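You operate a simulated robot arm through the tools that you are given. There is no shell and no other tool. Be economical: measure what you need, move in short steps, check, and stop when the job is done.

You are at the controls of a simulated two-armed robot. One attempt, no reset.

JOB
Lock the carton guide at 360 mm and carry the plain carton to the packing table with both hands.
Fine: slacken the guide nut, slide the guide, screw the nut tight.
Where things are to end (x, y in the base frame): plain carton within 0.07 m of [0.55, -0.22].

It is judged by the outcome, as a careful person would: the job done as asked, and still so three seconds after it is handed in. It fails if anything else is knocked over, pushed out of place, dropped, spilled or broken.

ROBOT AND FRAMES
Two 7-joint arms with two-finger parallel grippers on one trunk, on a base that drives. Base frame: it is fixed to the floor where the robot stands at the start and does not move with it; the origin is under the middle of the robot, x ahead of it, y to its left, z up; the surface under the hand at the start is at about z = 0.76. Units: m, rad, N and s.
The left shoulder is at the start at [0.05, 0.161, 1.173], the right one opposite. With the tool pointing down near the work surface each hand reaches from about 0.1 to 0.66 m from the robot's upright axis, wherever it stands, measured 20 degrees to its own side. Places, roughly: carton guide [0.5, 0, 0.8]; guide nut [0.6, 0, 0.8]; packing table [0.6, -0.2, 0.8]; plain carton [1, -1.75, 1]. Payload 3.43 kg a hand.
The tool frame of a hand sits at the grasp point between the pads (the TCP): z along the fingers, y along the line on which they close. The tips reach 0.03 m beyond it. Largest opening 0.094 m; finger width 0.028, thickness 0.01; the body of the gripper, 0.05 by 0.096 m, starts 0.055 m behind the TCP.
Orientation is that of the tool frame in the base frame, as a unit quaternion [x, y, z, w]. With the fingers straight down and closing along the base's y, the tool's x points along the base's -x, its y along +y and its z along -z.

CONTROLS
- The arms move only by the tool servo_tool. It takes "left_commands", "right_commands" or both (then of equal length, played together; a hand with none holds still); each is a list of rows, each a list of 7 numbers: the shift along the tool's x, y, z in units of 50 mm (1.0 is 50 mm), then the turn, a rotation vector about the tool's x, y, z in units of 8 degrees (1.0 is 8 degrees), then the finger opening in m, from 0 to 0.094. In form: [[tx, ty, tz, rx, ry, rz, gripper], ...]. A call has 1 to 12 rows; each row shifts and turns the commanded pose from where the row before left it, along the tool's axes as they then stand. A call with a number of a shift or a turn outside -1 to 1 is refused whole. Each row takes 0.2 s and may step no farther than 0.05 m and 0.15 rad from the row before; otherwise, or with a gripper value out of range, the whole call is refused. A pose out of reach is approached as far as the arm can. The call stops where the force on the tool passes 40 N (or 10 N more than at its start, if that is more) or the arm is blocked; 0.2 s more then pass. The fingers move at their own pace (about 0.045 m/s each) and stop on an object; they squeeze with about 35 N. The grip force told is the motor's: it shows also when the fingers shut on nothing. Time passes only in rows, and 0.2 s behind the last, so rows that do not move let the fingers close. It gives the time, the measured TCP pose, the force on the tool (base axes), the opening and the grip force at its end, in the units of the frame above (readings bear some noise), with the torque about the TCP (base axes, N m) and any sound that the robot's microphone picked up.
- Cameras (640 x 400 px; columns grow to the right, rows downward): "scene" is now at [0.1235, -0.0218, 1.297]; the picture's right is [-0.21, -0.98, 0.00], its down [-0.56, 0.12, -0.82] and it looks along [0.80, -0.17, -0.58] (base axes); focal length 268 px, centre (320, 200). "left" rides on the left gripper at [0.076, -0.014, -0.102] in its tool frame; the picture's right is [0.18, 0.98, 0.00], its down [-0.75, 0.14, -0.64] and it looks along [-0.63, 0.12, 0.77] (tool axes); focal length 243 px, centre (320, 200). "right" rides on the right gripper at [0.076, 0.014, -0.102] in its tool frame; the picture's right is [-0.18, 0.98, 0.00], its down [-0.75, -0.14, -0.64] and it looks along [-0.63, -0.12, 0.77] (tool axes); focal length 243 px, centre (320, 200). There is no depth. A picture from a camera that has moved, and an enlarged one, comes with that camera's place and axes in the base frame and with its lens.
- get_image(camera): a new picture of that camera. No time passes.
- lift_body(by): slides the trunk up (or, below 0, down) by that many m; the arms and the scene camera ride with it, the base frame stays. It gives what a move gives, with no picture.
- drive_base(legs): drives the robot by 1 to 6 legs, each [ahead, left, turn to the left] in m, m and rad, along the robot's own axes; the way and the turn of a leg run together, so that a leg with both is an arc; at most 1.5 m and 3.142 rad a leg. The arms and the cameras ride along, it lands a little off, and it stops where it bumps. It gives what a move gives.
- head_to(pan, tilt): turns the head with the scene camera to pan (to the left, within 1.396 rad either way) and tilt (down, from -0.506 to 1.204), counted from straight ahead of the robot. It gives what a move gives.
- enlarge(camera, box): a new picture of the part [left, top, right, bottom] of that camera's present view, enlarged. No time passes.
- job_done(): hands the job in; it is judged then, once.

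Work in short steps. Places have to be worked out from the pictures, the camera data and where the tool is seen: move nearer, look again, correct. Check each grasp and each placing, and mend what went wrong. You have 120 turns and 92 pictures in all, those below and enlarged ones among them. Open the grippers and draw the arms clear of the work before you hand the job in, unless the task says otherwise; then end with one line.

The tools are called after "Request:" by a JSON object that holds its "method" and its "body". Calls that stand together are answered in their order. servo_tool: Moves the arms, as the interface text tells. Its arguments: {"type":"object","properties":{"left_commands":{"type":"array","items":{"type":"array","items":{"type":"number"}}},"right_commands":{"type":"array","items":{"type":"array","items":{"type":"number"}}}},"required":[]} The other tools are called the same way: lift_body (by) slides the trunk up or down; drive_base (legs) drives the base; head_to (pan, tilt) turns the head that bears the scene camera; get_image (camera) takes a picture; enlarge (camera, box) takes an enlarged picture of a part of a camera's view; job_done () hands the job in.

At the start:

```text
t: 0.0
left_eef_pos: [0.3347, 0.0906, 1.153]
left_orientation: [0.0, 1.0, 0.0, 0.0]
left_wrist_force: [-0.3, 0.6, 0.3]
left_torque: [0.0, 0.0, 0.01]
left_finger_gap: 0.0942
left_grip_force: 0.1
right_eef_pos: [0.3946, -0.2811, 1.1429]
right_orientation: [-0.001, 1.0, 0.0, 0.0]
right_wrist_force: [-0.1, -0.4, 0.6]
right_torque: [0.0, 0.01, 0.02]
right_finger_gap: 0.0938
right_grip_force: 0.2
trunk travel left (down, up): [-0.2, 0.067]
robot x, y, heading: [0.0006, -0.0021, 0.003]
head pan, tilt: [-0.215, 0.613]
```

scene: 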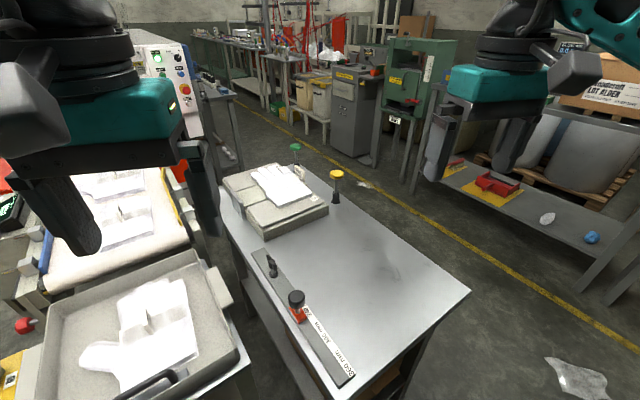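
right: 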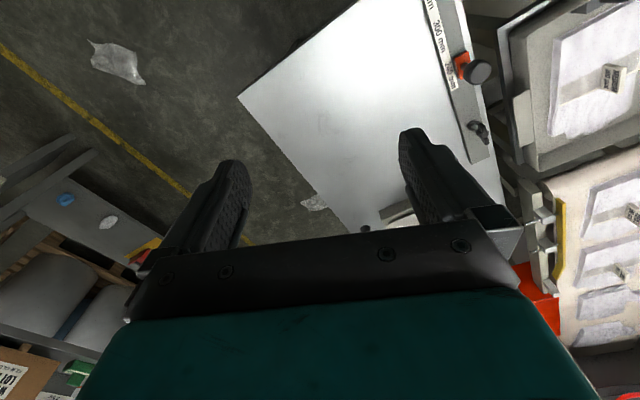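
left: 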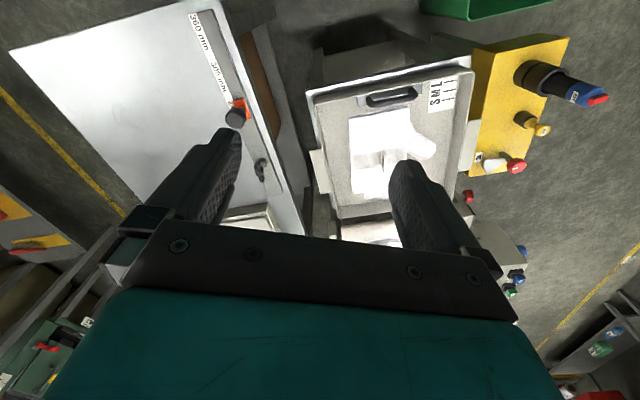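

I look closely at the guide and its nut, first in the scene camera and then in the left hand's.

Request:
{"method": "enlarge", "body": {"camera": "scene", "box": [230, 230, 390, 400]}}

Request:
{"method": "enlarge", "body": {"camera": "left", "box": [150, 0, 310, 220]}}

Request:
{"method": "enlarge", "body": {"camera": "right", "box": [400, 0, 520, 170]}}

```text
2.35 times, centred on (310, 315) of scene
camera zoom: at [0.1235, -0.0218, 1.297], right [-0.21, -0.98, 0.0], down [-0.56, 0.12, -0.82], along [0.8, -0.17, -0.58], focal length 630 px, centre (344, -71)
```

zoom: 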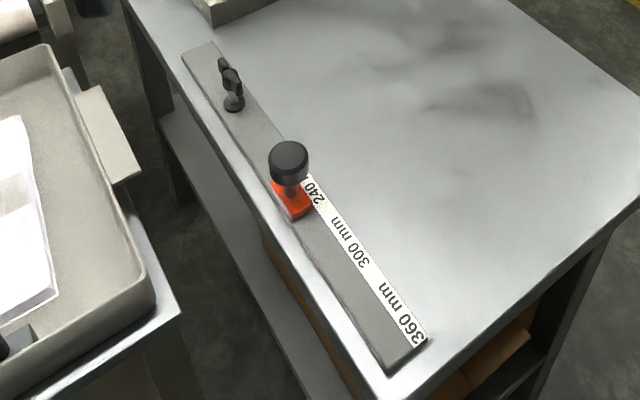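

```text
1.82 times, centred on (230, 110) of left
camera zoom: at [0.2591, 0.0756, 1.2548], right [-0.18, 0.98, 0.0], down [0.75, 0.14, 0.64], along [0.63, 0.12, -0.77], focal length 441 px, centre (484, 364)
```

zoom: 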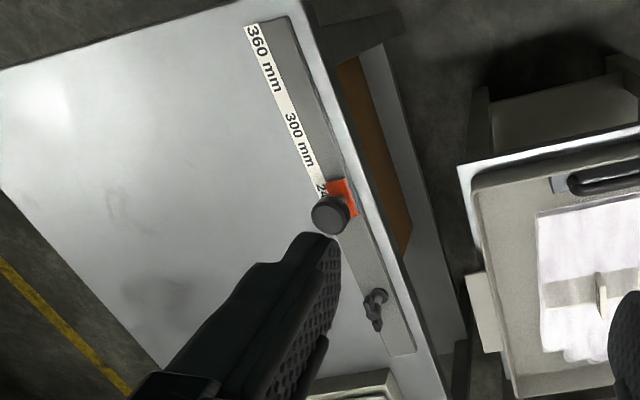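

```text
2.35 times, centred on (460, 85) of right
camera zoom: at [0.3174, -0.2667, 1.246], right [0.18, 0.98, 0.0], down [0.75, -0.14, 0.64], along [0.63, -0.12, -0.77], focal length 571 px, centre (-9, 471)
```

zoom: 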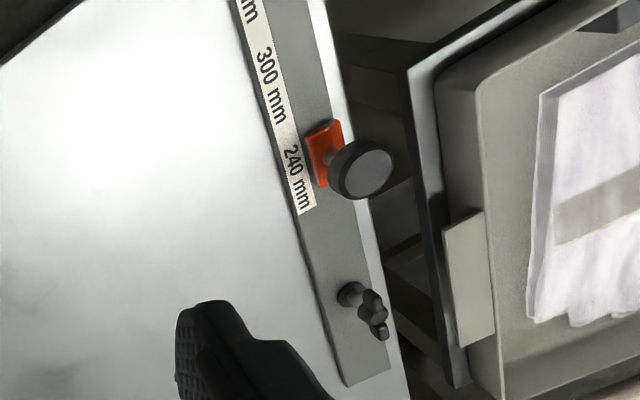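

The scene shows a skewed rail: a red slider with a black knob near (0.445,-0.042), reading about 240, and a wing nut near (0.556,0.0). I bring the left hand above the nut for a closer look.

Request:
{"method": "servo_tool", "body": {"left_commands": [[-0.614, -0.257, 0.571, 0, 0, 0, 0.094], [-0.614, -0.257, 0.571, 0, 0, 0, 0.094], [-0.614, -0.257, 0.571, 0, 0, 0, 0.094], [-0.614, -0.257, 0.571, 0, 0, 0, 0.094], [-0.614, -0.257, 0.571, 0, 0, 0, 0.094], [-0.614, -0.257, 0.571, 0, 0, 0, 0.094], [-0.614, -0.257, 0.571, 0, 0, 0, 0.094]]}}

Request:
{"method": "get_image", "body": {"camera": "left"}}

Request:
{"method": "get_image", "body": {"camera": "scene"}}

```text
t: 1.6
left_eef_pos: [0.5503, -0.0007, 0.9517]
left_orientation: [0.001, 1.0, 0.0, 0.0]
left_wrist_force: [0.7, 0.7, -0.3]
left_torque: [-0.02, 0.02, 0.0]
left_finger_gap: 0.0939
left_grip_force: 0.1
right_eef_pos: [0.3943, -0.2819, 1.143]
right_orientation: [0.0, 1.0, 0.0, 0.0]
right_wrist_force: [-1.1, -0.5, -1.1]
right_torque: [0.02, 0.0, 0.0]
right_finger_gap: 0.094
right_grip_force: 0.0
trunk travel left (down, up): [-0.2, 0.067]
robot x, y, heading: [-0.0009, -0.0001, 0.005]
head pan, tilt: [-0.215, 0.613]
```

```text
85 pictures are left
camera left: at [0.4745, -0.0149, 1.0548], right [-0.18, 0.98, 0.0], down [0.75, 0.14, 0.64], along [0.63, 0.12, -0.77], focal length 243 px, centre (320, 200)
```

left: 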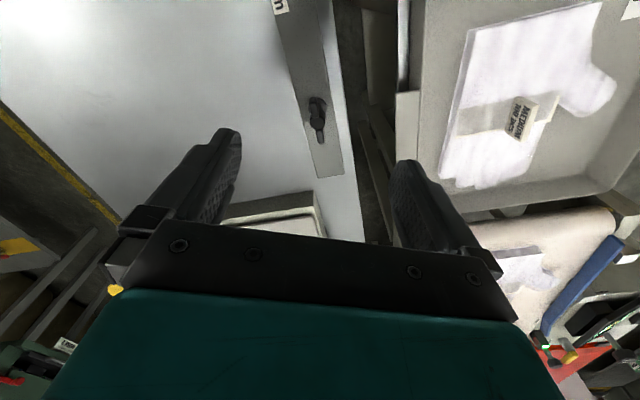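

```text
84 pictures are left
camera scene: at [0.1238, -0.0223, 1.297], right [-0.21, -0.98, 0.0], down [-0.56, 0.12, -0.82], along [0.8, -0.17, -0.58], focal length 268 px, centre (320, 200)
```

scene: 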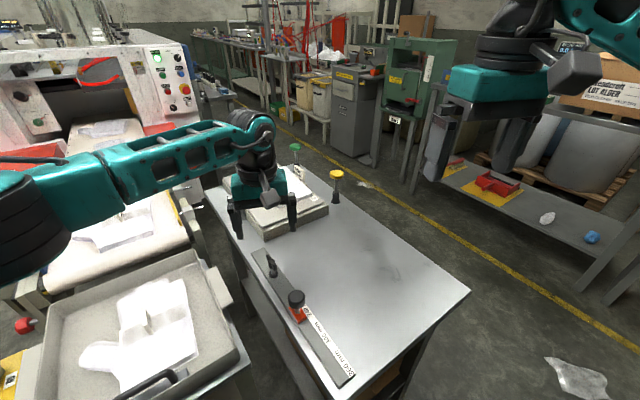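

Enlarge the nut.

Request:
{"method": "enlarge", "body": {"camera": "left", "box": [270, 70, 370, 190]}}

Request:
{"method": "enlarge", "body": {"camera": "scene", "box": [245, 235, 325, 330]}}

```text
3.33 times, centred on (320, 130) of left
camera zoom: at [0.4745, -0.0149, 1.0548], right [-0.18, 0.98, 0.0], down [0.75, 0.14, 0.64], along [0.63, 0.12, -0.77], focal length 809 px, centre (320, 433)
```

zoom: 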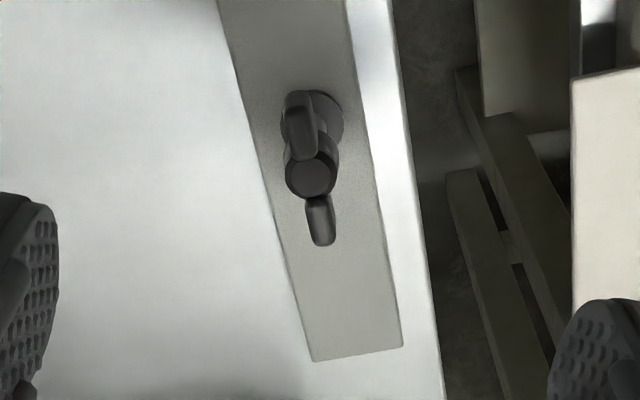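

```text
4.21 times, centred on (285, 282) of scene
camera zoom: at [0.1238, -0.0223, 1.297], right [-0.21, -0.98, 0.0], down [-0.56, 0.12, -0.82], along [0.8, -0.17, -0.58], focal length 1128 px, centre (467, -147)
```

zoom: 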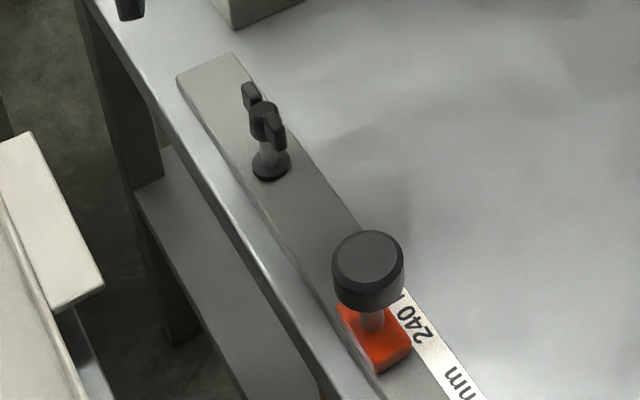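

The hub of the wing nut works out at about (0.572, 0.001, 0.805), with its wings some 19° from x. I align the left hand over it and come down to z≈0.86 to check.

Request:
{"method": "servo_tool", "body": {"left_commands": [[-0.434, 0.034, 0.2, 0, 0, 0, 0.094], [0, 0, 0.55, 0, 0, -0.8, 0.094], [0, 0, 0.55, 0, 0, -0.8, 0.094], [0, 0, 0.55, 0, 0, -0.75, 0.094]]}}

Request:
{"method": "enlarge", "body": {"camera": "left", "box": [200, 80, 440, 250]}}

Request:
{"method": "enlarge", "body": {"camera": "scene", "box": [205, 200, 345, 330]}}

```text
t: 2.6
left_eef_pos: [0.5721, 0.0009, 0.8597]
left_orientation: [-0.164, 0.986, -0.001, 0.0]
left_wrist_force: [-0.1, 0.1, 0.0]
left_torque: [0.01, 0.01, 0.01]
left_finger_gap: 0.0943
left_grip_force: 0.1
right_eef_pos: [0.3945, -0.2819, 1.1433]
right_orientation: [0.0, 1.0, 0.0, 0.0]
right_wrist_force: [-0.6, 0.0, -0.9]
right_torque: [-0.01, 0.05, 0.0]
right_finger_gap: 0.0941
right_grip_force: 0.1
trunk travel left (down, up): [-0.2, 0.067]
robot x, y, heading: [0.0015, 0.0014, 0.001]
head pan, tilt: [-0.215, 0.613]
```

```text
2.35 times, centred on (320, 165) of left
camera zoom: at [0.5041, -0.0362, 0.9624], right [-0.49, 0.87, 0.0], down [0.67, 0.38, 0.64], along [0.56, 0.32, -0.77], focal length 571 px, centre (320, 282)
```

zoom: 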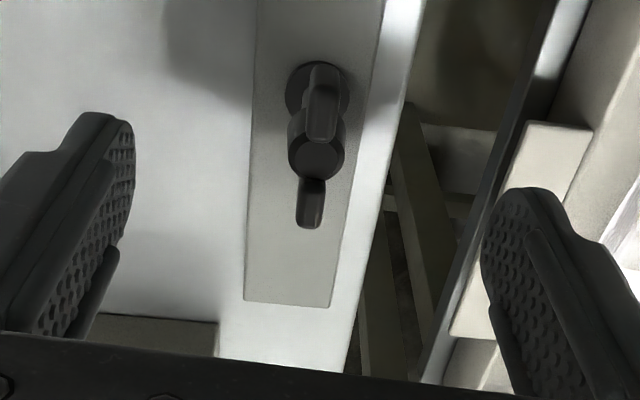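

```text
3.08 times, centred on (275, 265) of scene
camera zoom: at [0.1236, -0.0219, 1.297], right [-0.21, -0.98, 0.0], down [-0.56, 0.12, -0.82], along [0.8, -0.17, -0.58], focal length 824 px, centre (458, 0)
```

zoom: 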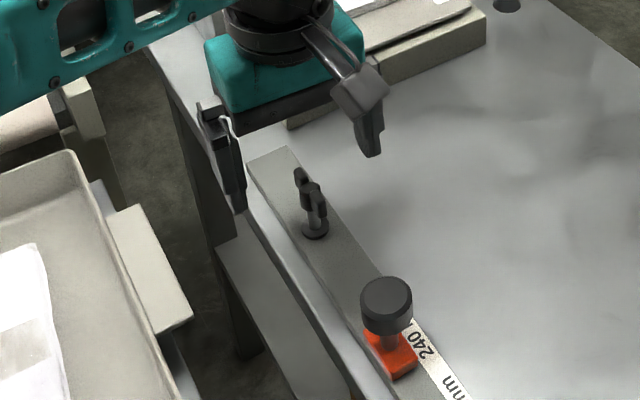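

The nut is centred between the fingers. I descend 0.048 m and then close.

Request:
{"method": "servo_tool", "body": {"left_commands": [[0, 0, 0.5, 0, 0, 0, 0.094], [0, 0, 0.46, 0, 0, 0, 0.094], [0, 0, 0, 0, 0, 0, 0.03], [0, 0, 0, 0, 0, 0, 0.03], [0, 0, 0, 0, 0, 0, 0.03], [0, 0, 0, 0, 0, 0, 0.03]]}}

Request:
{"method": "enlarge", "body": {"camera": "left", "box": [240, 100, 400, 230]}}

```text
t: 4.0
left_eef_pos: [0.5709, 0.0013, 0.8137]
left_orientation: [-0.163, 0.987, -0.001, 0.0]
left_wrist_force: [0.1, -0.3, 0.5]
left_torque: [0.0, -0.05, 0.02]
left_finger_gap: 0.0298
left_grip_force: 0.0
right_eef_pos: [0.3939, -0.2813, 1.144]
right_orientation: [0.0, 1.0, 0.0, 0.0]
right_wrist_force: [-0.5, 0.4, 0.1]
right_torque: [0.0, -0.01, -0.01]
right_finger_gap: 0.0939
right_grip_force: 0.0
trunk travel left (down, up): [-0.2, 0.067]
robot x, y, heading: [0.0006, 0.0013, 0.003]
head pan, tilt: [-0.215, 0.613]
```

```text
3.08 times, centred on (320, 165) of left
camera zoom: at [0.5038, -0.0361, 0.9153], right [-0.49, 0.87, 0.0], down [0.67, 0.38, 0.64], along [0.56, 0.31, -0.77], focal length 746 px, centre (320, 308)
```

zoom: 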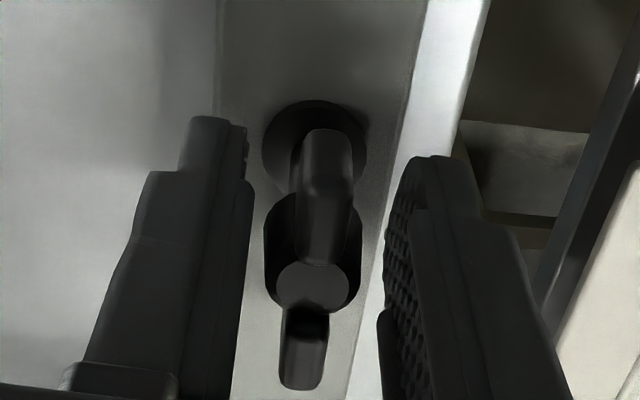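

It is centred between the pads; I close on it.

Request:
{"method": "servo_tool", "body": {"left_commands": [[0, 0, 0.06, 0, 0, 0, 0.0], [0, 0, 0, 0, 0, 0, 0.0], [0, 0, 0, 0, 0, 0, 0.0]]}}

```text
t: 4.8
left_eef_pos: [0.5708, -0.0003, 0.8117]
left_orientation: [-0.164, 0.987, -0.002, 0.002]
left_wrist_force: [5.6, -5.5, 11.4]
left_torque: [-0.17, 0.38, -0.02]
left_finger_gap: 0.0164
left_grip_force: 44.4
right_eef_pos: [0.394, -0.2823, 1.1434]
right_orientation: [0.0, 1.0, 0.0, 0.0]
right_wrist_force: [0.5, 0.3, -0.1]
right_torque: [0.01, -0.03, -0.03]
right_finger_gap: 0.0939
right_grip_force: 0.1
trunk travel left (down, up): [-0.2, 0.067]
robot x, y, heading: [-0.0036, 0.0011, -0.002]
head pan, tilt: [-0.215, 0.613]
```

It is gripped at 16 mm. I turn it counter-clockwise as seen from above, 48°, to slacken it.

Request:
{"method": "servo_tool", "body": {"left_commands": [[0, 0, 0, 0, 0, -1, 0.0], [0, 0, 0, 0, 0, -1, 0.0], [0, 0, 0, 0, 0, -1, 0.0], [0, 0, 0, 0, 0, -1, 0.0], [0, 0, 0, 0, 0, -1, 0.0], [0, 0, 0, 0, 0, -1, 0.0]]}}

Request:
{"method": "enlarge", "body": {"camera": "left", "box": [240, 100, 400, 230]}}

```text
t: 6.2
left_eef_pos: [0.57, 0.0014, 0.8113]
left_orientation: [-0.552, 0.834, 0.0, 0.001]
left_wrist_force: [-2.3, -4.0, 19.9]
left_torque: [0.55, -0.21, -0.04]
left_finger_gap: 0.0169
left_grip_force: 44.8
right_eef_pos: [0.3912, -0.2807, 1.1436]
right_orientation: [0.0, 1.0, 0.0, 0.0]
right_wrist_force: [-0.8, 0.1, 0.1]
right_torque: [-0.01, 0.01, 0.01]
right_finger_gap: 0.094
right_grip_force: 0.0
trunk travel left (down, up): [-0.2, 0.067]
robot x, y, heading: [0.003, -0.0021, -0.003]
head pan, tilt: [-0.215, 0.613]
```

```text
3.08 times, centred on (320, 165) of left
camera zoom: at [0.5541, -0.0741, 0.9137], right [-0.98, 0.21, 0.0], down [0.16, 0.75, 0.64], along [0.14, 0.63, -0.77], focal length 746 px, centre (320, 308)
```

zoom: 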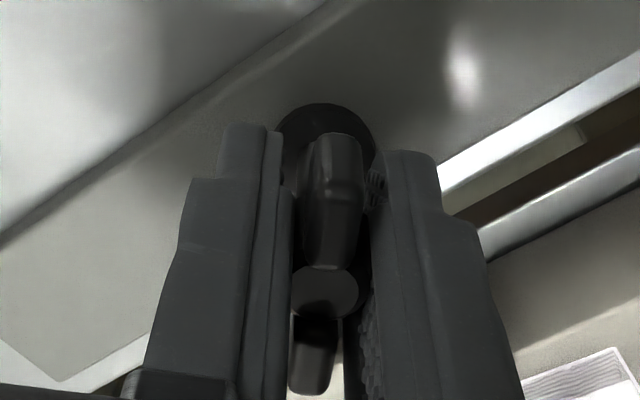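

The nut turns with the hand and lifts a little, with an upward force of 20 N. I keep turning and let the hand rise slightly.

Request:
{"method": "servo_tool", "body": {"left_commands": [[0, 0, -0.02, 0, 0, -1, 0.0], [0, 0, -0.01, 0, 0, -1, 0.0], [0, 0, -0.01, 0, 0, -1, 0.0], [0, 0, 0, 0, 0, -1, 0.0], [0, 0, 0, 0, 0, -1, 0.0], [0, 0, 0, 0, 0, -1, 0.0]]}}

Request:
{"method": "enlarge", "body": {"camera": "left", "box": [240, 100, 400, 230]}}

```text
t: 7.6
left_eef_pos: [0.5693, 0.0018, 0.8127]
left_orientation: [0.843, -0.538, 0.0, 0.001]
left_wrist_force: [-16.1, 0.8, 8.0]
left_torque: [-0.07, 0.12, -0.05]
left_finger_gap: 0.017
left_grip_force: 44.9
right_eef_pos: [0.3922, -0.28, 1.1444]
right_orientation: [-0.001, 1.0, 0.0, 0.0]
right_wrist_force: [0.1, 0.2, 0.0]
right_torque: [0.01, 0.0, -0.01]
right_finger_gap: 0.0938
right_grip_force: 0.0
trunk travel left (down, up): [-0.2, 0.067]
robot x, y, heading: [-0.0027, -0.0008, -0.004]
head pan, tilt: [-0.215, 0.613]
```

```text
3.08 times, centred on (320, 165) of left
camera zoom: at [0.6148, -0.0613, 0.9143], right [-0.81, -0.58, 0.0], down [-0.44, 0.62, 0.64], along [-0.37, 0.52, -0.77], focal length 746 px, centre (320, 308)
```

zoom: 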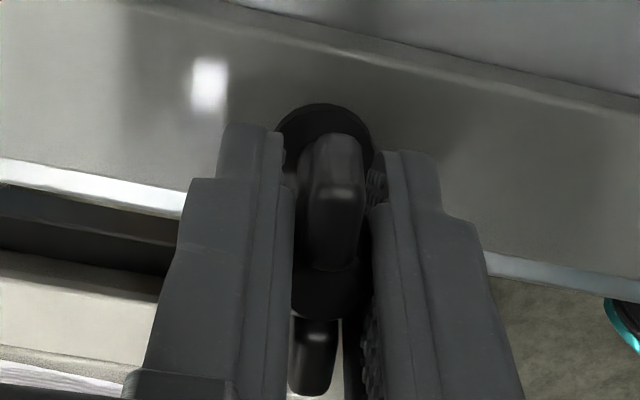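

It has turned about 96° now. I turn another 48° so it is truly slack.

Request:
{"method": "servo_tool", "body": {"left_commands": [[0, 0, 0, 0, 0, -1, 0.0], [0, 0, 0, 0, 0, -1, 0.0], [0, 0, 0, 0, 0, -1, 0.0], [0, 0, 0, 0, 0, -1, 0.0], [0, 0, 0, 0, 0, -1, 0.0], [0, 0, 0, 0, 0, -1, 0.0]]}}

Request:
{"method": "get_image", "body": {"camera": "scene"}}

```text
t: 9.0
left_eef_pos: [0.5693, 0.0006, 0.8132]
left_orientation: [0.989, -0.148, -0.001, 0.001]
left_wrist_force: [-30.0, -3.8, 2.8]
left_torque: [-0.18, -0.44, -0.06]
left_finger_gap: 0.0167
left_grip_force: 44.7
right_eef_pos: [0.393, -0.2825, 1.1444]
right_orientation: [0.0, 1.0, 0.0, 0.001]
right_wrist_force: [-0.9, -0.3, -0.2]
right_torque: [-0.03, 0.02, -0.01]
right_finger_gap: 0.0938
right_grip_force: 0.1
trunk travel left (down, up): [-0.2, 0.067]
robot x, y, heading: [0.0001, -0.0001, 0.001]
head pan, tilt: [-0.215, 0.613]
```

```text
76 pictures are left
camera scene: at [0.1205, -0.0221, 1.2973], right [-0.21, -0.98, 0.0], down [-0.56, 0.12, -0.82], along [0.8, -0.17, -0.57], focal length 268 px, centre (320, 200)
```

scene: 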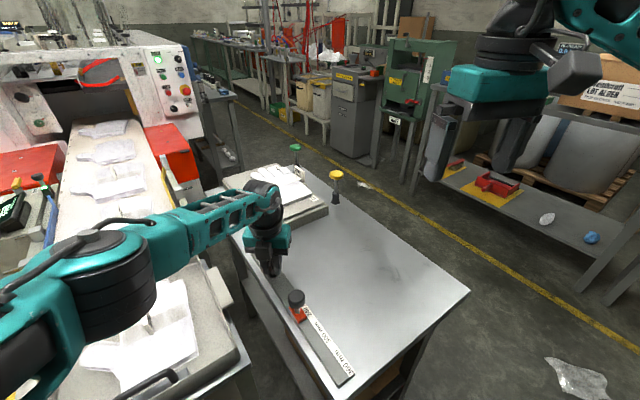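

I release the nut, lift the left hand straight up, and draw it aside to the left. Then I can work the slider with the right hand.

Request:
{"method": "servo_tool", "body": {"left_commands": [[0, 0, 0, 0, 0, 0, 0.094], [0, 0, 0, 0, 0, 0, 0.094], [0, 0, -0.2, 0, 0, 0, 0.094], [0, 0, -0.8, 0, 0, 0, 0.094], [0, 0, -0.9, 0, 0, 0, 0.094], [0, 0, -0.9, 0, 0, 0, 0.094], [-0.22, -0.8, 0, 0, 0, 0, 0.094], [-0.22, -0.8, 0, 0, 0, 0, 0.094], [-0.22, -0.8, 0, 0, 0, 0, 0.094], [-0.22, -0.8, 0, 0, 0, 0, 0.094]]}}

Request:
{"method": "servo_tool", "body": {"right_commands": [[-0.13, 0.6, 0.475, 0, 0, 0, 0.094], [-0.13, 0.6, 0.475, 0, 0, 0, 0.094], [-0.13, 0.6, 0.475, 0, 0, 0, 0.094], [-0.13, 0.6, 0.475, 0, 0, 0, 0.094], [-0.13, 0.6, 0.475, 0, 0, 0, 0.094], [-0.13, 0.6, 0.475, 0, 0, 0, 0.094], [-0.13, 0.6, 0.475, 0, 0, 0, 0.094], [-0.13, 0.6, 0.475, 0, 0, 0, 0.094], [0, 0, 0, 0, 0, -0.85, 0.094], [0, 0, 0, 0, 0, -0.8, 0.094], [0, 0, 0, 0, 0, -0.8, 0.094], [0, 0, 0, 0, 0, -0.8, 0.094]]}}

Request:
{"method": "get_image", "body": {"camera": "right"}}

Request:
{"method": "get_image", "body": {"camera": "scene"}}

```text
t: 11.2
left_eef_pos: [0.5761, 0.1676, 0.9528]
left_orientation: [0.989, -0.149, 0.001, 0.0]
left_wrist_force: [0.5, 0.1, -0.8]
left_torque: [0.0, -0.02, 0.0]
left_finger_gap: 0.0941
left_grip_force: 0.1
right_eef_pos: [0.3944, -0.2809, 1.1443]
right_orientation: [0.0, 1.0, -0.001, 0.0]
right_wrist_force: [-0.8, 0.0, -0.1]
right_torque: [-0.03, -0.01, 0.0]
right_finger_gap: 0.094
right_grip_force: 0.0
trunk travel left (down, up): [-0.2, 0.067]
robot x, y, heading: [0.0007, 0.002, 0.001]
head pan, tilt: [-0.215, 0.613]
```

```text
t: 13.8
left_eef_pos: [0.5762, 0.1675, 0.9532]
left_orientation: [0.989, -0.149, 0.0, 0.0]
left_wrist_force: [0.1, 0.4, -0.6]
left_torque: [0.04, -0.01, 0.0]
left_finger_gap: 0.0939
left_grip_force: 0.1
right_eef_pos: [0.4457, -0.0405, 0.9533]
right_orientation: [-0.226, 0.974, -0.001, 0.0]
right_wrist_force: [-0.5, -0.7, 0.1]
right_torque: [0.01, 0.01, -0.02]
right_finger_gap: 0.094
right_grip_force: 0.1
trunk travel left (down, up): [-0.2, 0.067]
robot x, y, heading: [-0.0034, -0.0028, 0.003]
head pan, tilt: [-0.215, 0.613]
```

```text
75 pictures are left
camera right: at [0.3715, -0.0617, 1.0555], right [-0.27, 0.96, 0.0], down [0.74, 0.21, 0.64], along [0.62, 0.17, -0.77], focal length 243 px, centre (320, 200)
```

right: 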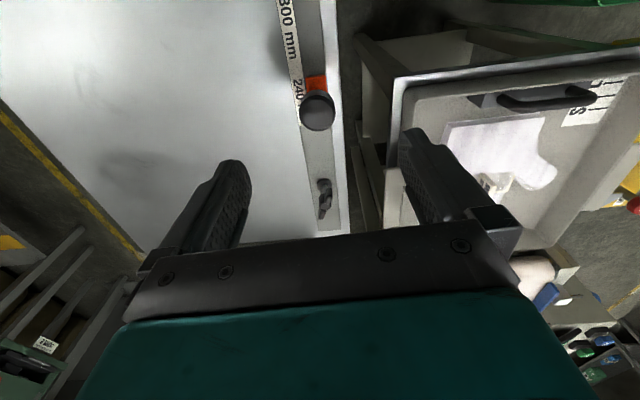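

```text
74 pictures are left
camera scene: at [0.1235, -0.0218, 1.297], right [-0.21, -0.98, 0.0], down [-0.56, 0.12, -0.82], along [0.8, -0.17, -0.58], focal length 268 px, centre (320, 200)
```

scene: 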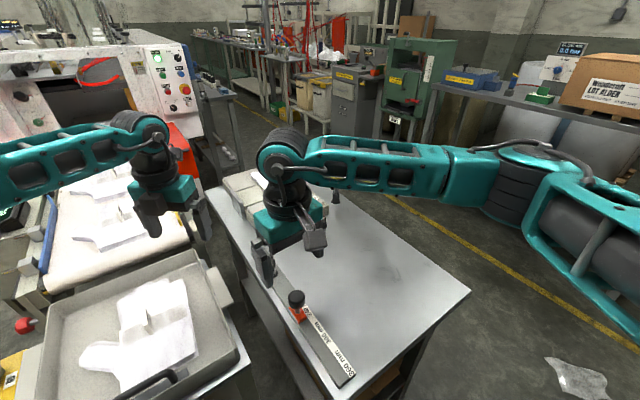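

The knob is at about (0.447,-0.043,0.834). I need a sharper look at the scale marks, so I slide the right hand back along the rail to view them.

Request:
{"method": "servo_tool", "body": {"right_commands": [[0.9, 0, 0, 0, 0, 0, 0.094], [0.9, 0, 0, 0, 0, 0, 0.094], [0.9, 0, 0, 0, 0, 0, 0.094]]}}

Request:
{"method": "enlarge", "body": {"camera": "right", "box": [220, 20, 400, 240]}}

Request:
{"method": "enlarge", "body": {"camera": "scene", "box": [270, 280, 370, 400]}}

```text
t: 14.6
left_eef_pos: [0.5763, 0.1663, 0.9528]
left_orientation: [0.989, -0.149, 0.001, 0.001]
left_wrist_force: [0.4, 0.5, -0.3]
left_torque: [-0.03, -0.03, 0.03]
left_finger_gap: 0.094
left_grip_force: 0.0
right_eef_pos: [0.3243, -0.0996, 0.9523]
right_orientation: [-0.224, 0.974, 0.0, 0.001]
right_wrist_force: [0.2, 0.0, 0.0]
right_torque: [0.02, 0.02, 0.03]
right_finger_gap: 0.094
right_grip_force: 0.1
trunk travel left (down, up): [-0.2, 0.067]
robot x, y, heading: [-0.0033, 0.001, -0.001]
head pan, tilt: [-0.215, 0.613]
```

```text
1.82 times, centred on (310, 130) of right
camera zoom: at [0.2486, -0.12, 1.0554], right [-0.27, 0.96, 0.0], down [0.74, 0.2, 0.64], along [0.62, 0.17, -0.77], focal length 441 px, centre (338, 327)
```

zoom: 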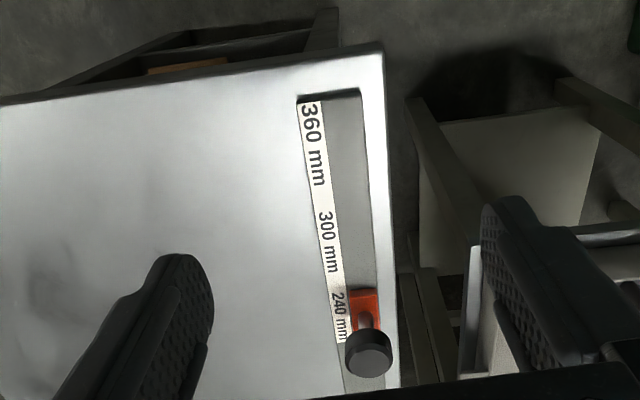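

```text
3.33 times, centred on (320, 340) of scene
camera zoom: at [0.1231, -0.0222, 1.2971], right [-0.21, -0.98, 0.0], down [-0.56, 0.12, -0.82], along [0.8, -0.17, -0.57], focal length 893 px, centre (320, -267)
```

zoom: 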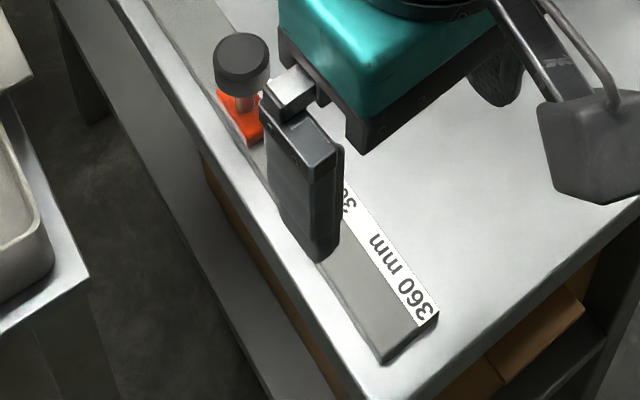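

The marks lie in a line at about 21.7°, spaced about 70 mm. The "360 mm" text centre is at about (0.340,-0.110), and the slider sits now at about (0.448,-0.044). I put the right hand over the knob.

Request:
{"method": "servo_tool", "body": {"right_commands": [[-0.9, -0.02, 0, 0, 0, 0, 0.094], [-0.9, -0.02, 0, 0, 0, 0, 0.094], [-0.9, -0.02, 0, 0, 0, 0.5, 0.094], [0, 0, 0.7, 0, 0, 0, 0.094], [0, 0, 0.7, 0, 0, 0, 0.094]]}}

Request:
{"method": "get_image", "body": {"camera": "right"}}

```text
t: 15.8
left_eef_pos: [0.5766, 0.1676, 0.9522]
left_orientation: [0.989, -0.149, 0.0, 0.0]
left_wrist_force: [0.5, -0.3, -0.5]
left_torque: [0.0, 0.04, -0.01]
left_finger_gap: 0.0937
left_grip_force: 0.1
right_eef_pos: [0.4471, -0.0438, 0.8837]
right_orientation: [-0.191, 0.982, 0.0, 0.0]
right_wrist_force: [0.5, -0.9, 0.2]
right_torque: [0.02, -0.02, 0.02]
right_finger_gap: 0.0939
right_grip_force: 0.2
trunk travel left (down, up): [-0.2, 0.067]
robot x, y, heading: [-0.0003, 0.0011, 0.001]
head pan, tilt: [-0.215, 0.613]
```

```text
71 pictures are left
camera right: at [0.3706, -0.0587, 0.9855], right [-0.2, 0.98, 0.0], down [0.75, 0.15, 0.64], along [0.63, 0.13, -0.77], focal length 243 px, centre (320, 200)
```

right: 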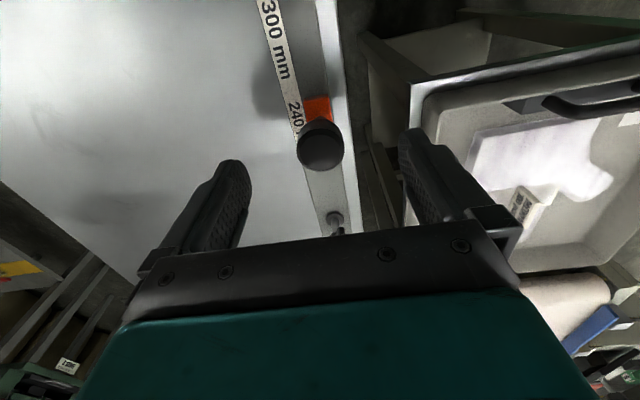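

The knob is centred. I descend to z≈0.825 and close on it.

Request:
{"method": "servo_tool", "body": {"right_commands": [[0, 0, 0.6, 0, 0, 0, 0.094], [0, 0, 0.56, 0, 0, 0, 0.094], [0, 0, 0, 0, 0, 0, 0.02], [0, 0, 0, 0, 0, 0, 0.02], [0, 0, 0, 0, 0, 0, 0.02], [0, 0, 0, 0, 0, 0, 0.02], [0, 0, 0, 0, 0, 0, 0.02]]}}

Request:
{"method": "get_image", "body": {"camera": "right"}}

```text
t: 17.4
left_eef_pos: [0.5771, 0.1673, 0.9516]
left_orientation: [0.989, -0.15, 0.0, 0.0]
left_wrist_force: [0.1, -0.2, -0.3]
left_torque: [0.0, -0.02, -0.02]
left_finger_gap: 0.0937
left_grip_force: 0.0
right_eef_pos: [0.448, -0.0446, 0.8246]
right_orientation: [-0.191, 0.982, 0.0, 0.0]
right_wrist_force: [1.9, -1.3, -1.3]
right_torque: [0.21, -0.2, 0.03]
right_finger_gap: 0.0337
right_grip_force: 41.7
trunk travel left (down, up): [-0.2, 0.067]
robot x, y, heading: [0.0007, -0.0032, -0.001]
head pan, tilt: [-0.215, 0.613]
```

```text
70 pictures are left
camera right: at [0.3712, -0.0591, 0.9275], right [-0.2, 0.98, 0.0], down [0.75, 0.15, 0.64], along [0.63, 0.13, -0.77], focal length 243 px, centre (320, 200)
```

right: 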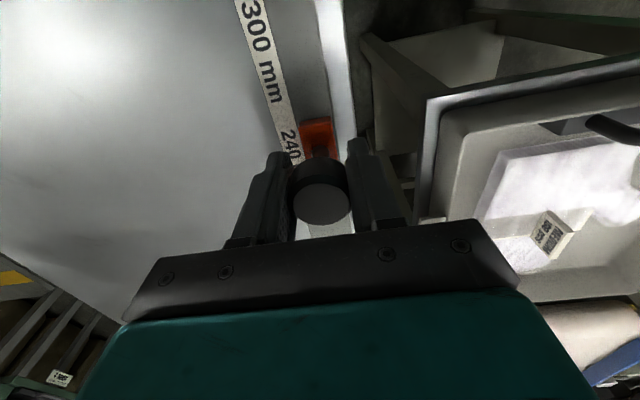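

The knob is held (33.7 mm) and the tool's x runs along the rail. I slide 50 mm toward 360 and check the force.

Request:
{"method": "servo_tool", "body": {"right_commands": [[0.25, 0, 0, 0, 0, 0, 0.02], [0.25, 0, 0, 0, 0, 0, 0.02], [0.25, 0, 0, 0, 0, 0, 0.02], [0.25, 0, 0, 0, 0, 0, 0.02]]}}

Request:
{"method": "enlarge", "body": {"camera": "right", "box": [200, 0, 420, 240]}}

```text
t: 18.4
left_eef_pos: [0.5756, 0.1671, 0.9535]
left_orientation: [0.989, -0.149, -0.001, 0.0]
left_wrist_force: [-0.2, 0.1, 0.5]
left_torque: [-0.01, -0.01, 0.0]
left_finger_gap: 0.0944
left_grip_force: 0.1
right_eef_pos: [0.4017, -0.0625, 0.8256]
right_orientation: [-0.19, 0.982, -0.001, 0.0]
right_wrist_force: [2.5, -4.9, 1.6]
right_torque: [0.41, -0.24, 0.04]
right_finger_gap: 0.0336
right_grip_force: 44.8
trunk travel left (down, up): [-0.2, 0.067]
robot x, y, heading: [-0.0003, -0.0037, 0.004]
head pan, tilt: [-0.215, 0.613]
```

```text
1.67 times, centred on (310, 120) of right
camera zoom: at [0.3251, -0.078, 0.9276], right [-0.2, 0.98, 0.0], down [0.75, 0.15, 0.64], along [0.63, 0.13, -0.77], focal length 404 px, centre (337, 333)
```

zoom: 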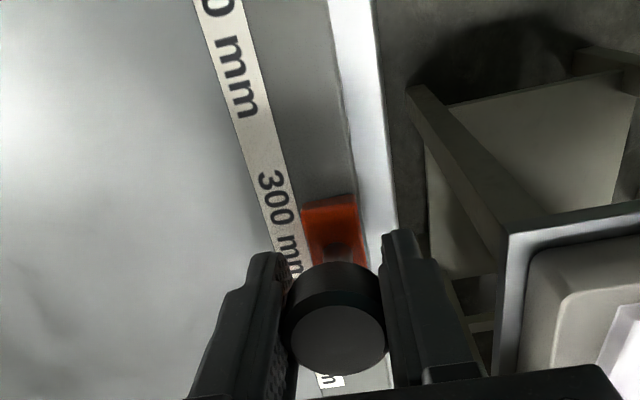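

It slides freely. By the pictures the slider still needs about 0.076 m to line up with the centre of "360 mm"; I move 0.07 and look.

Request:
{"method": "servo_tool", "body": {"right_commands": [[0.28, 0, 0, 0, 0, 0, 0.02], [0.28, 0, 0, 0, 0, 0, 0.02], [0.28, 0, 0, 0, 0, 0, 0.02], [0.28, 0, 0, 0, 0, 0, 0.02], [0.28, 0, 0, 0, 0, 0, 0.02], [0, 0, 0, 0, 0, 0, 0.02]]}}

Request:
{"method": "enlarge", "body": {"camera": "right", "box": [220, 60, 420, 240]}}

Request:
{"method": "enlarge", "body": {"camera": "scene", "box": [270, 280, 370, 400]}}

```text
t: 19.8
left_eef_pos: [0.5781, 0.1673, 0.9512]
left_orientation: [0.989, -0.149, -0.001, 0.001]
left_wrist_force: [-0.6, 0.4, 0.0]
left_torque: [0.0, 0.0, 0.04]
left_finger_gap: 0.0939
left_grip_force: 0.1
right_eef_pos: [0.339, -0.0904, 0.8256]
right_orientation: [-0.189, 0.982, 0.001, 0.001]
right_wrist_force: [17.9, -2.3, 0.3]
right_torque: [0.21, 0.3, -0.07]
right_finger_gap: 0.0336
right_grip_force: 44.3
trunk travel left (down, up): [-0.2, 0.067]
robot x, y, heading: [-0.0007, 0.0025, 0.003]
head pan, tilt: [-0.215, 0.613]
```

```text
2.22 times, centred on (320, 150) of right
camera zoom: at [0.2621, -0.1041, 0.9273], right [-0.2, 0.98, 0.0], down [0.75, 0.15, 0.65], along [0.63, 0.13, -0.76], focal length 539 px, centre (320, 311)
```

zoom: 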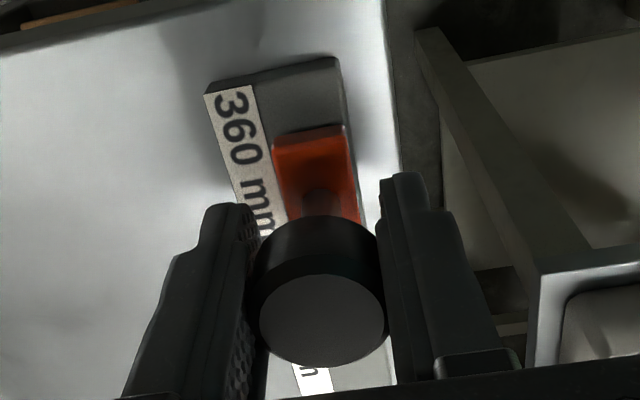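

```text
3.33 times, centred on (320, 340) of scene
camera zoom: at [0.1253, -0.0219, 1.2968], right [-0.21, -0.98, 0.0], down [-0.56, 0.12, -0.82], along [0.8, -0.17, -0.58], focal length 893 px, centre (320, -267)
```

zoom: 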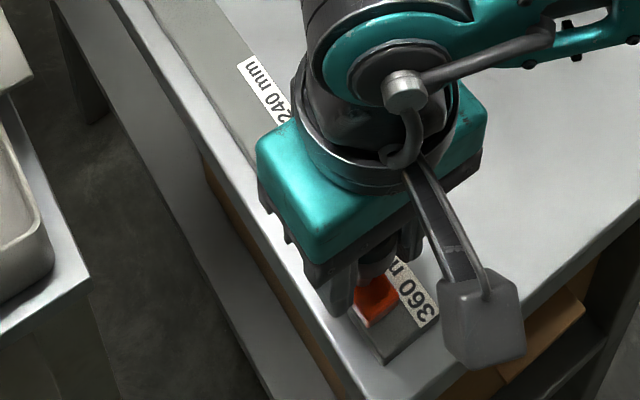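

There is now an 18 N resisting force, and the slider is about 5 mm short of the label centre. I nudge it 5 mm more and watch the force.

Request:
{"method": "servo_tool", "body": {"right_commands": [[0.05, 0, 0, 0, 0, 0, 0.02], [0.05, 0, 0, 0, 0, 0, 0.02], [0, 0, 0, 0, 0, 0, 0.02]]}}

Request:
{"method": "enlarge", "body": {"camera": "right", "box": [220, 60, 420, 240]}}

```text
t: 20.6
left_eef_pos: [0.5774, 0.1676, 0.9524]
left_orientation: [0.989, -0.149, -0.001, 0.001]
left_wrist_force: [-0.7, 0.1, -0.9]
left_torque: [-0.01, 0.02, -0.03]
left_finger_gap: 0.094
left_grip_force: 0.0
right_eef_pos: [0.3395, -0.0899, 0.8255]
right_orientation: [-0.189, 0.982, 0.001, 0.008]
right_wrist_force: [9.9, 6.3, -13.4]
right_torque: [0.14, 0.03, -0.07]
right_finger_gap: 0.0337
right_grip_force: 45.2
trunk travel left (down, up): [-0.2, 0.067]
robot x, y, heading: [-0.0003, 0.0013, 0.001]
head pan, tilt: [-0.215, 0.613]
stopped in row 3 (right hand): the force on the tool passed its limit at 41 N (the readings are from after the stop); the commanded pose is now the measured one
```

```text
2.22 times, centred on (320, 150) of right
camera zoom: at [0.2609, -0.1043, 0.9264], right [-0.19, 0.98, 0.0], down [0.74, 0.15, 0.65], along [0.64, 0.13, -0.76], focal length 539 px, centre (320, 311)
```

zoom: 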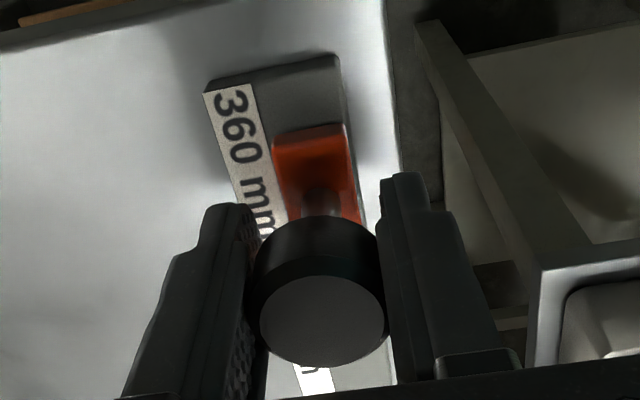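

The slider has met a hard stop. I release the knob, back up, and look carefully at how the slider sits against the 360 label.

Request:
{"method": "servo_tool", "body": {"right_commands": [[0, 0, 0, 0, 0, 0, 0.094], [0, 0, 0, 0, 0, 0, 0.094], [0, 0, 0, 0, 0, 0, 0.094], [0, 0, 0, 0, 0, 0, 0.094], [0, 0, -0.8, 0, 0, 0, 0.094], [0, 0, -0.8, 0, 0, 0, 0.094], [0, -0.9, -0.4, 0, 0, 0, 0.094], [0.4, -0.9, -0.2, 0, 0, 0, 0.094], [0.4, -0.9, 0, 0, 0, 0, 0.094]]}}

Request:
{"method": "get_image", "body": {"camera": "right"}}

Request:
{"method": "enlarge", "body": {"camera": "scene", "box": [270, 280, 370, 400]}}

```text
refused: row 8 steps farther than a row can; nothing moved
```

```text
65 pictures are left
camera right: at [0.2609, -0.1043, 0.9264], right [-0.19, 0.98, 0.0], down [0.74, 0.15, 0.65], along [0.64, 0.13, -0.76], focal length 243 px, centre (320, 200)
```

right: 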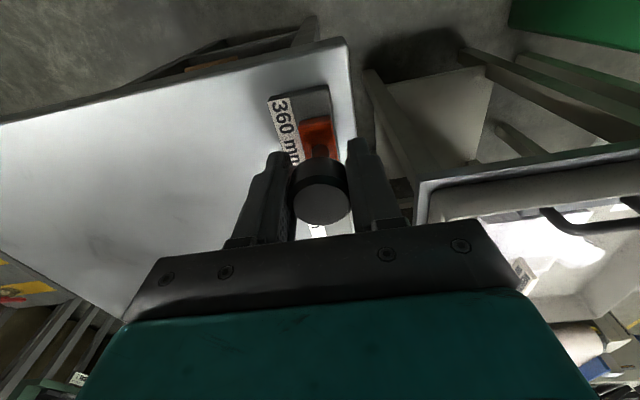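

```text
3.33 times, centred on (320, 340) of scene
camera zoom: at [0.1255, -0.021, 1.2965], right [-0.21, -0.98, 0.0], down [-0.56, 0.12, -0.82], along [0.8, -0.17, -0.58], focal length 893 px, centre (320, -267)
```

zoom: 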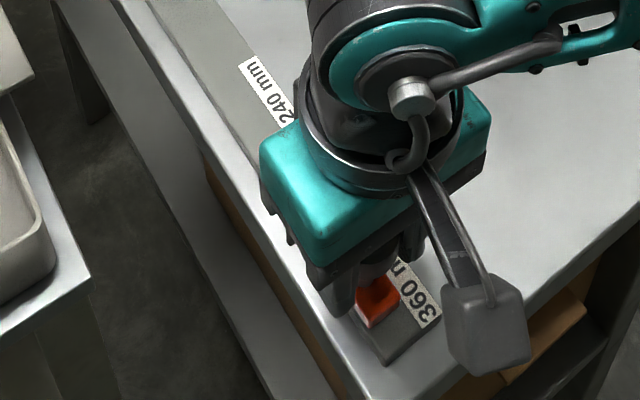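

That call was refused because one step was too long; I resend it with smaller steps.

Request:
{"method": "servo_tool", "body": {"right_commands": [[0, 0, 0, 0, 0, 0, 0.094], [0, 0, 0, 0, 0, 0, 0.094], [0, 0, 0, 0, 0, 0, 0.094], [0, 0, 0, 0, 0, 0, 0.094], [0, 0, -0.8, 0, 0, 0, 0.094], [0, 0, -0.8, 0, 0, 0, 0.094], [0, -0.8, -0.4, 0, 0, 0, 0.094], [0, -0.9, -0.2, 0, 0, 0, 0.094], [0.3, -0.9, 0, 0, 0, 0, 0.094]]}}

Request:
{"method": "enlarge", "body": {"camera": "right", "box": [360, 20, 600, 220]}}

Request:
{"method": "enlarge", "body": {"camera": "scene", "box": [270, 280, 370, 400]}}

```text
t: 22.6
left_eef_pos: [0.5767, 0.1678, 0.9534]
left_orientation: [0.989, -0.149, 0.0, 0.0]
left_wrist_force: [0.6, -0.5, 0.4]
left_torque: [-0.01, 0.01, 0.01]
left_finger_gap: 0.0943
left_grip_force: 0.1
right_eef_pos: [0.3694, -0.2171, 0.9371]
right_orientation: [-0.19, 0.982, 0.001, 0.007]
right_wrist_force: [0.1, -0.2, 0.0]
right_torque: [0.02, -0.01, 0.02]
right_finger_gap: 0.0939
right_grip_force: 0.0
trunk travel left (down, up): [-0.2, 0.067]
robot x, y, heading: [-0.0023, 0.0004, -0.003]
head pan, tilt: [-0.215, 0.613]
```

```text
2.00 times, centred on (480, 120) of right
camera zoom: at [0.2918, -0.232, 1.0389], right [-0.2, 0.98, 0.0], down [0.74, 0.15, 0.65], along [0.64, 0.13, -0.76], focal length 485 px, centre (0, 360)
```

zoom: 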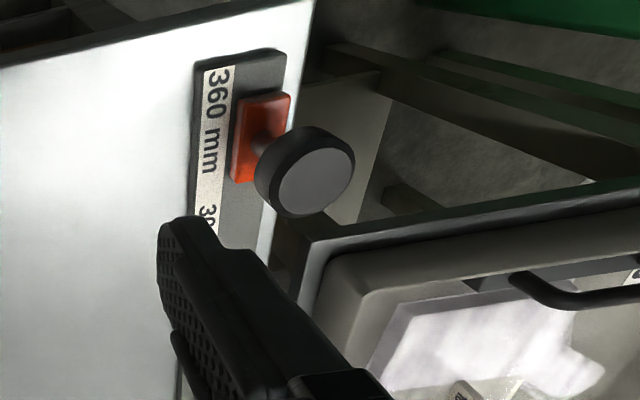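

```text
3.33 times, centred on (320, 340) of scene
camera zoom: at [0.1235, -0.0221, 1.2971], right [-0.21, -0.98, 0.0], down [-0.56, 0.12, -0.82], along [0.8, -0.17, -0.57], focal length 893 px, centre (320, -267)
```

zoom: 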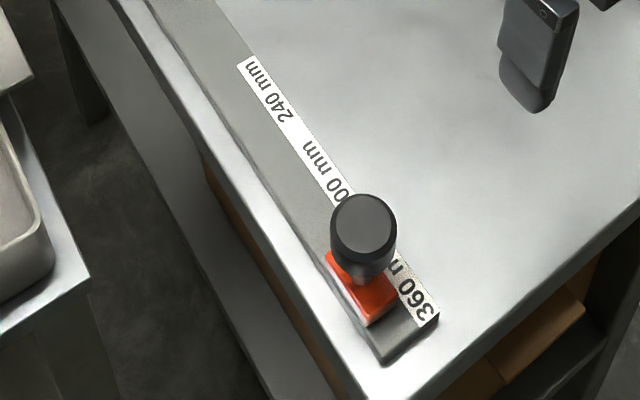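

The slider sits firmly at its end stop beside "360 mm". It travelled about 0.118 m from about 240, which fits a 120 mm scale. I bring the left hand back over the nut to tighten it.

Request:
{"method": "servo_tool", "body": {"left_commands": [[0.2125, 0.808, 0, 0, 0, 0, 0.094], [0.2125, 0.808, 0, 0, 0, 0, 0.094], [0.2125, 0.808, 0, 0, 0, 0, 0.094], [0.2125, 0.808, 0, 0, 0, 0, 0.094], [0, 0, 0.8, 0, 0, 0, 0.094], [0, 0, 0.8, 0, 0, 0, 0.094]]}}

Request:
{"method": "get_image", "body": {"camera": "left"}}

```text
t: 23.9
left_eef_pos: [0.5693, 0.0, 0.8702]
left_orientation: [0.989, -0.149, 0.0, 0.001]
left_wrist_force: [-0.4, -0.9, 0.1]
left_torque: [0.02, -0.01, 0.0]
left_finger_gap: 0.0938
left_grip_force: 0.2
right_eef_pos: [0.3695, -0.216, 0.9366]
right_orientation: [-0.19, 0.982, 0.001, 0.007]
right_wrist_force: [-0.2, 0.3, -1.4]
right_torque: [-0.01, -0.02, 0.03]
right_finger_gap: 0.0942
right_grip_force: 0.1
trunk travel left (down, up): [-0.2, 0.067]
robot x, y, heading: [0.0016, -0.0001, 0.002]
head pan, tilt: [-0.215, 0.613]
```

```text
61 pictures are left
camera left: at [0.6468, -0.0086, 0.9729], right [-0.11, -0.99, 0.0], down [-0.76, 0.09, 0.64], along [-0.64, 0.07, -0.77], focal length 243 px, centre (320, 200)
```

left: 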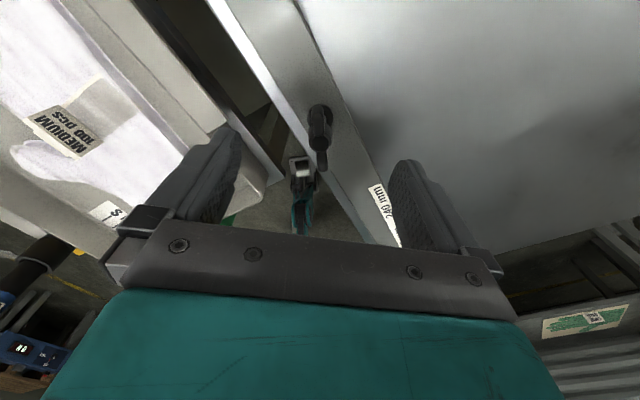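

The nut is centred and its wings are aligned with the fingers. I descend and close.

Request:
{"method": "servo_tool", "body": {"left_commands": [[0, 0, 0.6, 0, 0, 0, 0.094], [0, 0, 0.55, 0, 0, 0, 0.094], [0, 0, 0, 0, 0, 0, 0.0], [0, 0, 0, 0, 0, 0, 0.0], [0, 0, 0, 0, 0, 0, 0.0], [0, 0, 0, 0, 0, 0, 0.0], [0, 0, 0, 0, 0, 0, 0.0]]}}

Request:
{"method": "servo_tool", "body": {"left_commands": [[0, 0, 0, 0, 0, 1, 0.0], [0, 0, 0, 0, 0, 1, 0.0], [0, 0, 0, 0, 0, 1, 0.0], [0, 0, 0, 0, 0, 1, 0.0], [0, 0, 0, 0, 0, 1, 0.0], [0, 0, 0, 0, 0, 1, 0.0], [0, 0, 0, 0, 0, 1, 0.0], [0, 0, 0, 0, 0, 1, 0.0], [0, 0, 0, 0, 0, 1, 0.0]]}}

Request:
{"method": "servo_tool", "body": {"left_commands": [[0, 0, 0, 0, 0, 1, 0.0], [0, 0, 0, 0, 0, 1, 0.0], [0, 0, 0, 0, 0, 1, 0.0], [0, 0, 0, 0, 0, 1, 0.0], [0, 0, 0, 0, 0, 1, 0.0], [0, 0, 0, 0, 0, 1, 0.0], [0, 0, 0, 0, 0, 1, 0.0], [0, 0, 0, 0, 0, 1, 0.0]]}}

Request:
{"method": "enlarge", "body": {"camera": "left", "box": [240, 100, 400, 230]}}

```text
t: 25.6
left_eef_pos: [0.5684, 0.0002, 0.8152]
left_orientation: [0.989, -0.149, 0.0, 0.0]
left_wrist_force: [-1.9, -2.1, -0.4]
left_torque: [0.07, -0.13, 0.01]
left_finger_gap: 0.0173
left_grip_force: 27.7
right_eef_pos: [0.3702, -0.2161, 0.9368]
right_orientation: [-0.189, 0.982, 0.0, 0.007]
right_wrist_force: [-1.0, 0.2, -0.4]
right_torque: [-0.02, 0.07, 0.02]
right_finger_gap: 0.0939
right_grip_force: 0.0
trunk travel left (down, up): [-0.2, 0.067]
robot x, y, heading: [0.0004, 0.0013, 0.004]
head pan, tilt: [-0.215, 0.613]
```

```text
t: 27.6
left_eef_pos: [0.5707, 0.0006, 0.814]
left_orientation: [0.711, -0.703, 0.0, 0.0]
left_wrist_force: [2.7, -3.6, -6.3]
left_torque: [-0.31, -0.17, 0.0]
left_finger_gap: 0.017
left_grip_force: 44.7
right_eef_pos: [0.3704, -0.2157, 0.9366]
right_orientation: [-0.189, 0.982, 0.002, 0.007]
right_wrist_force: [0.3, 0.6, 0.5]
right_torque: [0.04, -0.01, -0.03]
right_finger_gap: 0.0938
right_grip_force: 0.1
trunk travel left (down, up): [-0.2, 0.067]
robot x, y, heading: [0.0019, 0.0012, -0.005]
head pan, tilt: [-0.215, 0.613]
```

```text
t: 29.4
left_eef_pos: [0.5712, -0.0, 0.8137]
left_orientation: [-0.231, 0.973, 0.0, 0.0]
left_wrist_force: [7.9, -5.7, -9.2]
left_torque: [-0.02, -0.32, 0.14]
left_finger_gap: 0.0169
left_grip_force: 45.4
right_eef_pos: [0.3708, -0.2165, 0.9363]
right_orientation: [-0.19, 0.982, 0.001, 0.007]
right_wrist_force: [0.6, 0.6, -0.1]
right_torque: [-0.01, 0.01, 0.02]
right_finger_gap: 0.0938
right_grip_force: 0.1
trunk travel left (down, up): [-0.2, 0.067]
robot x, y, heading: [-0.0006, -0.0003, 0.001]
head pan, tilt: [-0.215, 0.613]
```

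```text
3.08 times, centred on (320, 165) of left
camera zoom: at [0.5093, -0.0466, 0.9165], right [-0.61, 0.8, 0.0], down [0.61, 0.47, 0.64], along [0.51, 0.39, -0.77], focal length 746 px, centre (320, 308)
```

zoom: 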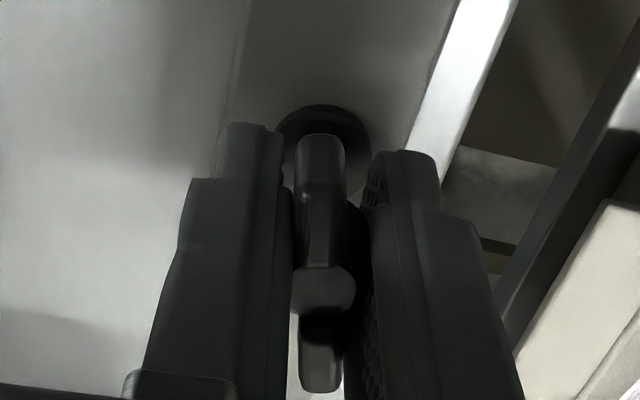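

The torque is starting to rise (0.14 N·m) as the nut nears its first position. I keep tightening in small steps.

Request:
{"method": "servo_tool", "body": {"left_commands": [[0, 0, 0, 0, 0, 1, 0.0], [0, 0, 0, 0, 0, 1, 0.0], [0, 0, 0, 0, 0, 0, 0.0]]}}

Request:
{"method": "enlarge", "body": {"camera": "left", "box": [240, 100, 400, 230]}}

```text
t: 30.1
left_eef_pos: [0.5701, 0.0001, 0.8138]
left_orientation: [-0.094, 0.996, 0.0, 0.0]
left_wrist_force: [10.7, -7.0, -10.1]
left_torque: [-0.18, -0.1, 0.29]
left_finger_gap: 0.017
left_grip_force: 45.7
right_eef_pos: [0.3714, -0.216, 0.9367]
right_orientation: [-0.19, 0.982, 0.001, 0.006]
right_wrist_force: [0.5, -0.4, 0.4]
right_torque: [-0.02, -0.01, 0.02]
right_finger_gap: 0.0939
right_grip_force: 0.1
trunk travel left (down, up): [-0.2, 0.067]
robot x, y, heading: [-0.0013, 0.0008, -0.002]
head pan, tilt: [-0.215, 0.613]
```

```text
3.08 times, centred on (320, 165) of left
camera zoom: at [0.4989, -0.028, 0.9166], right [-0.36, 0.93, 0.0], down [0.71, 0.28, 0.64], along [0.6, 0.23, -0.77], focal length 746 px, centre (320, 308)
```

zoom: 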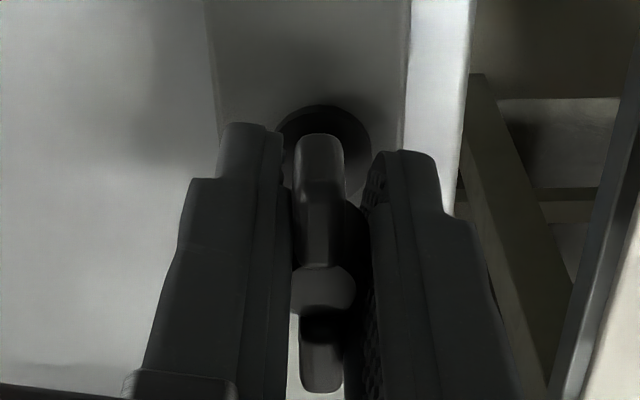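

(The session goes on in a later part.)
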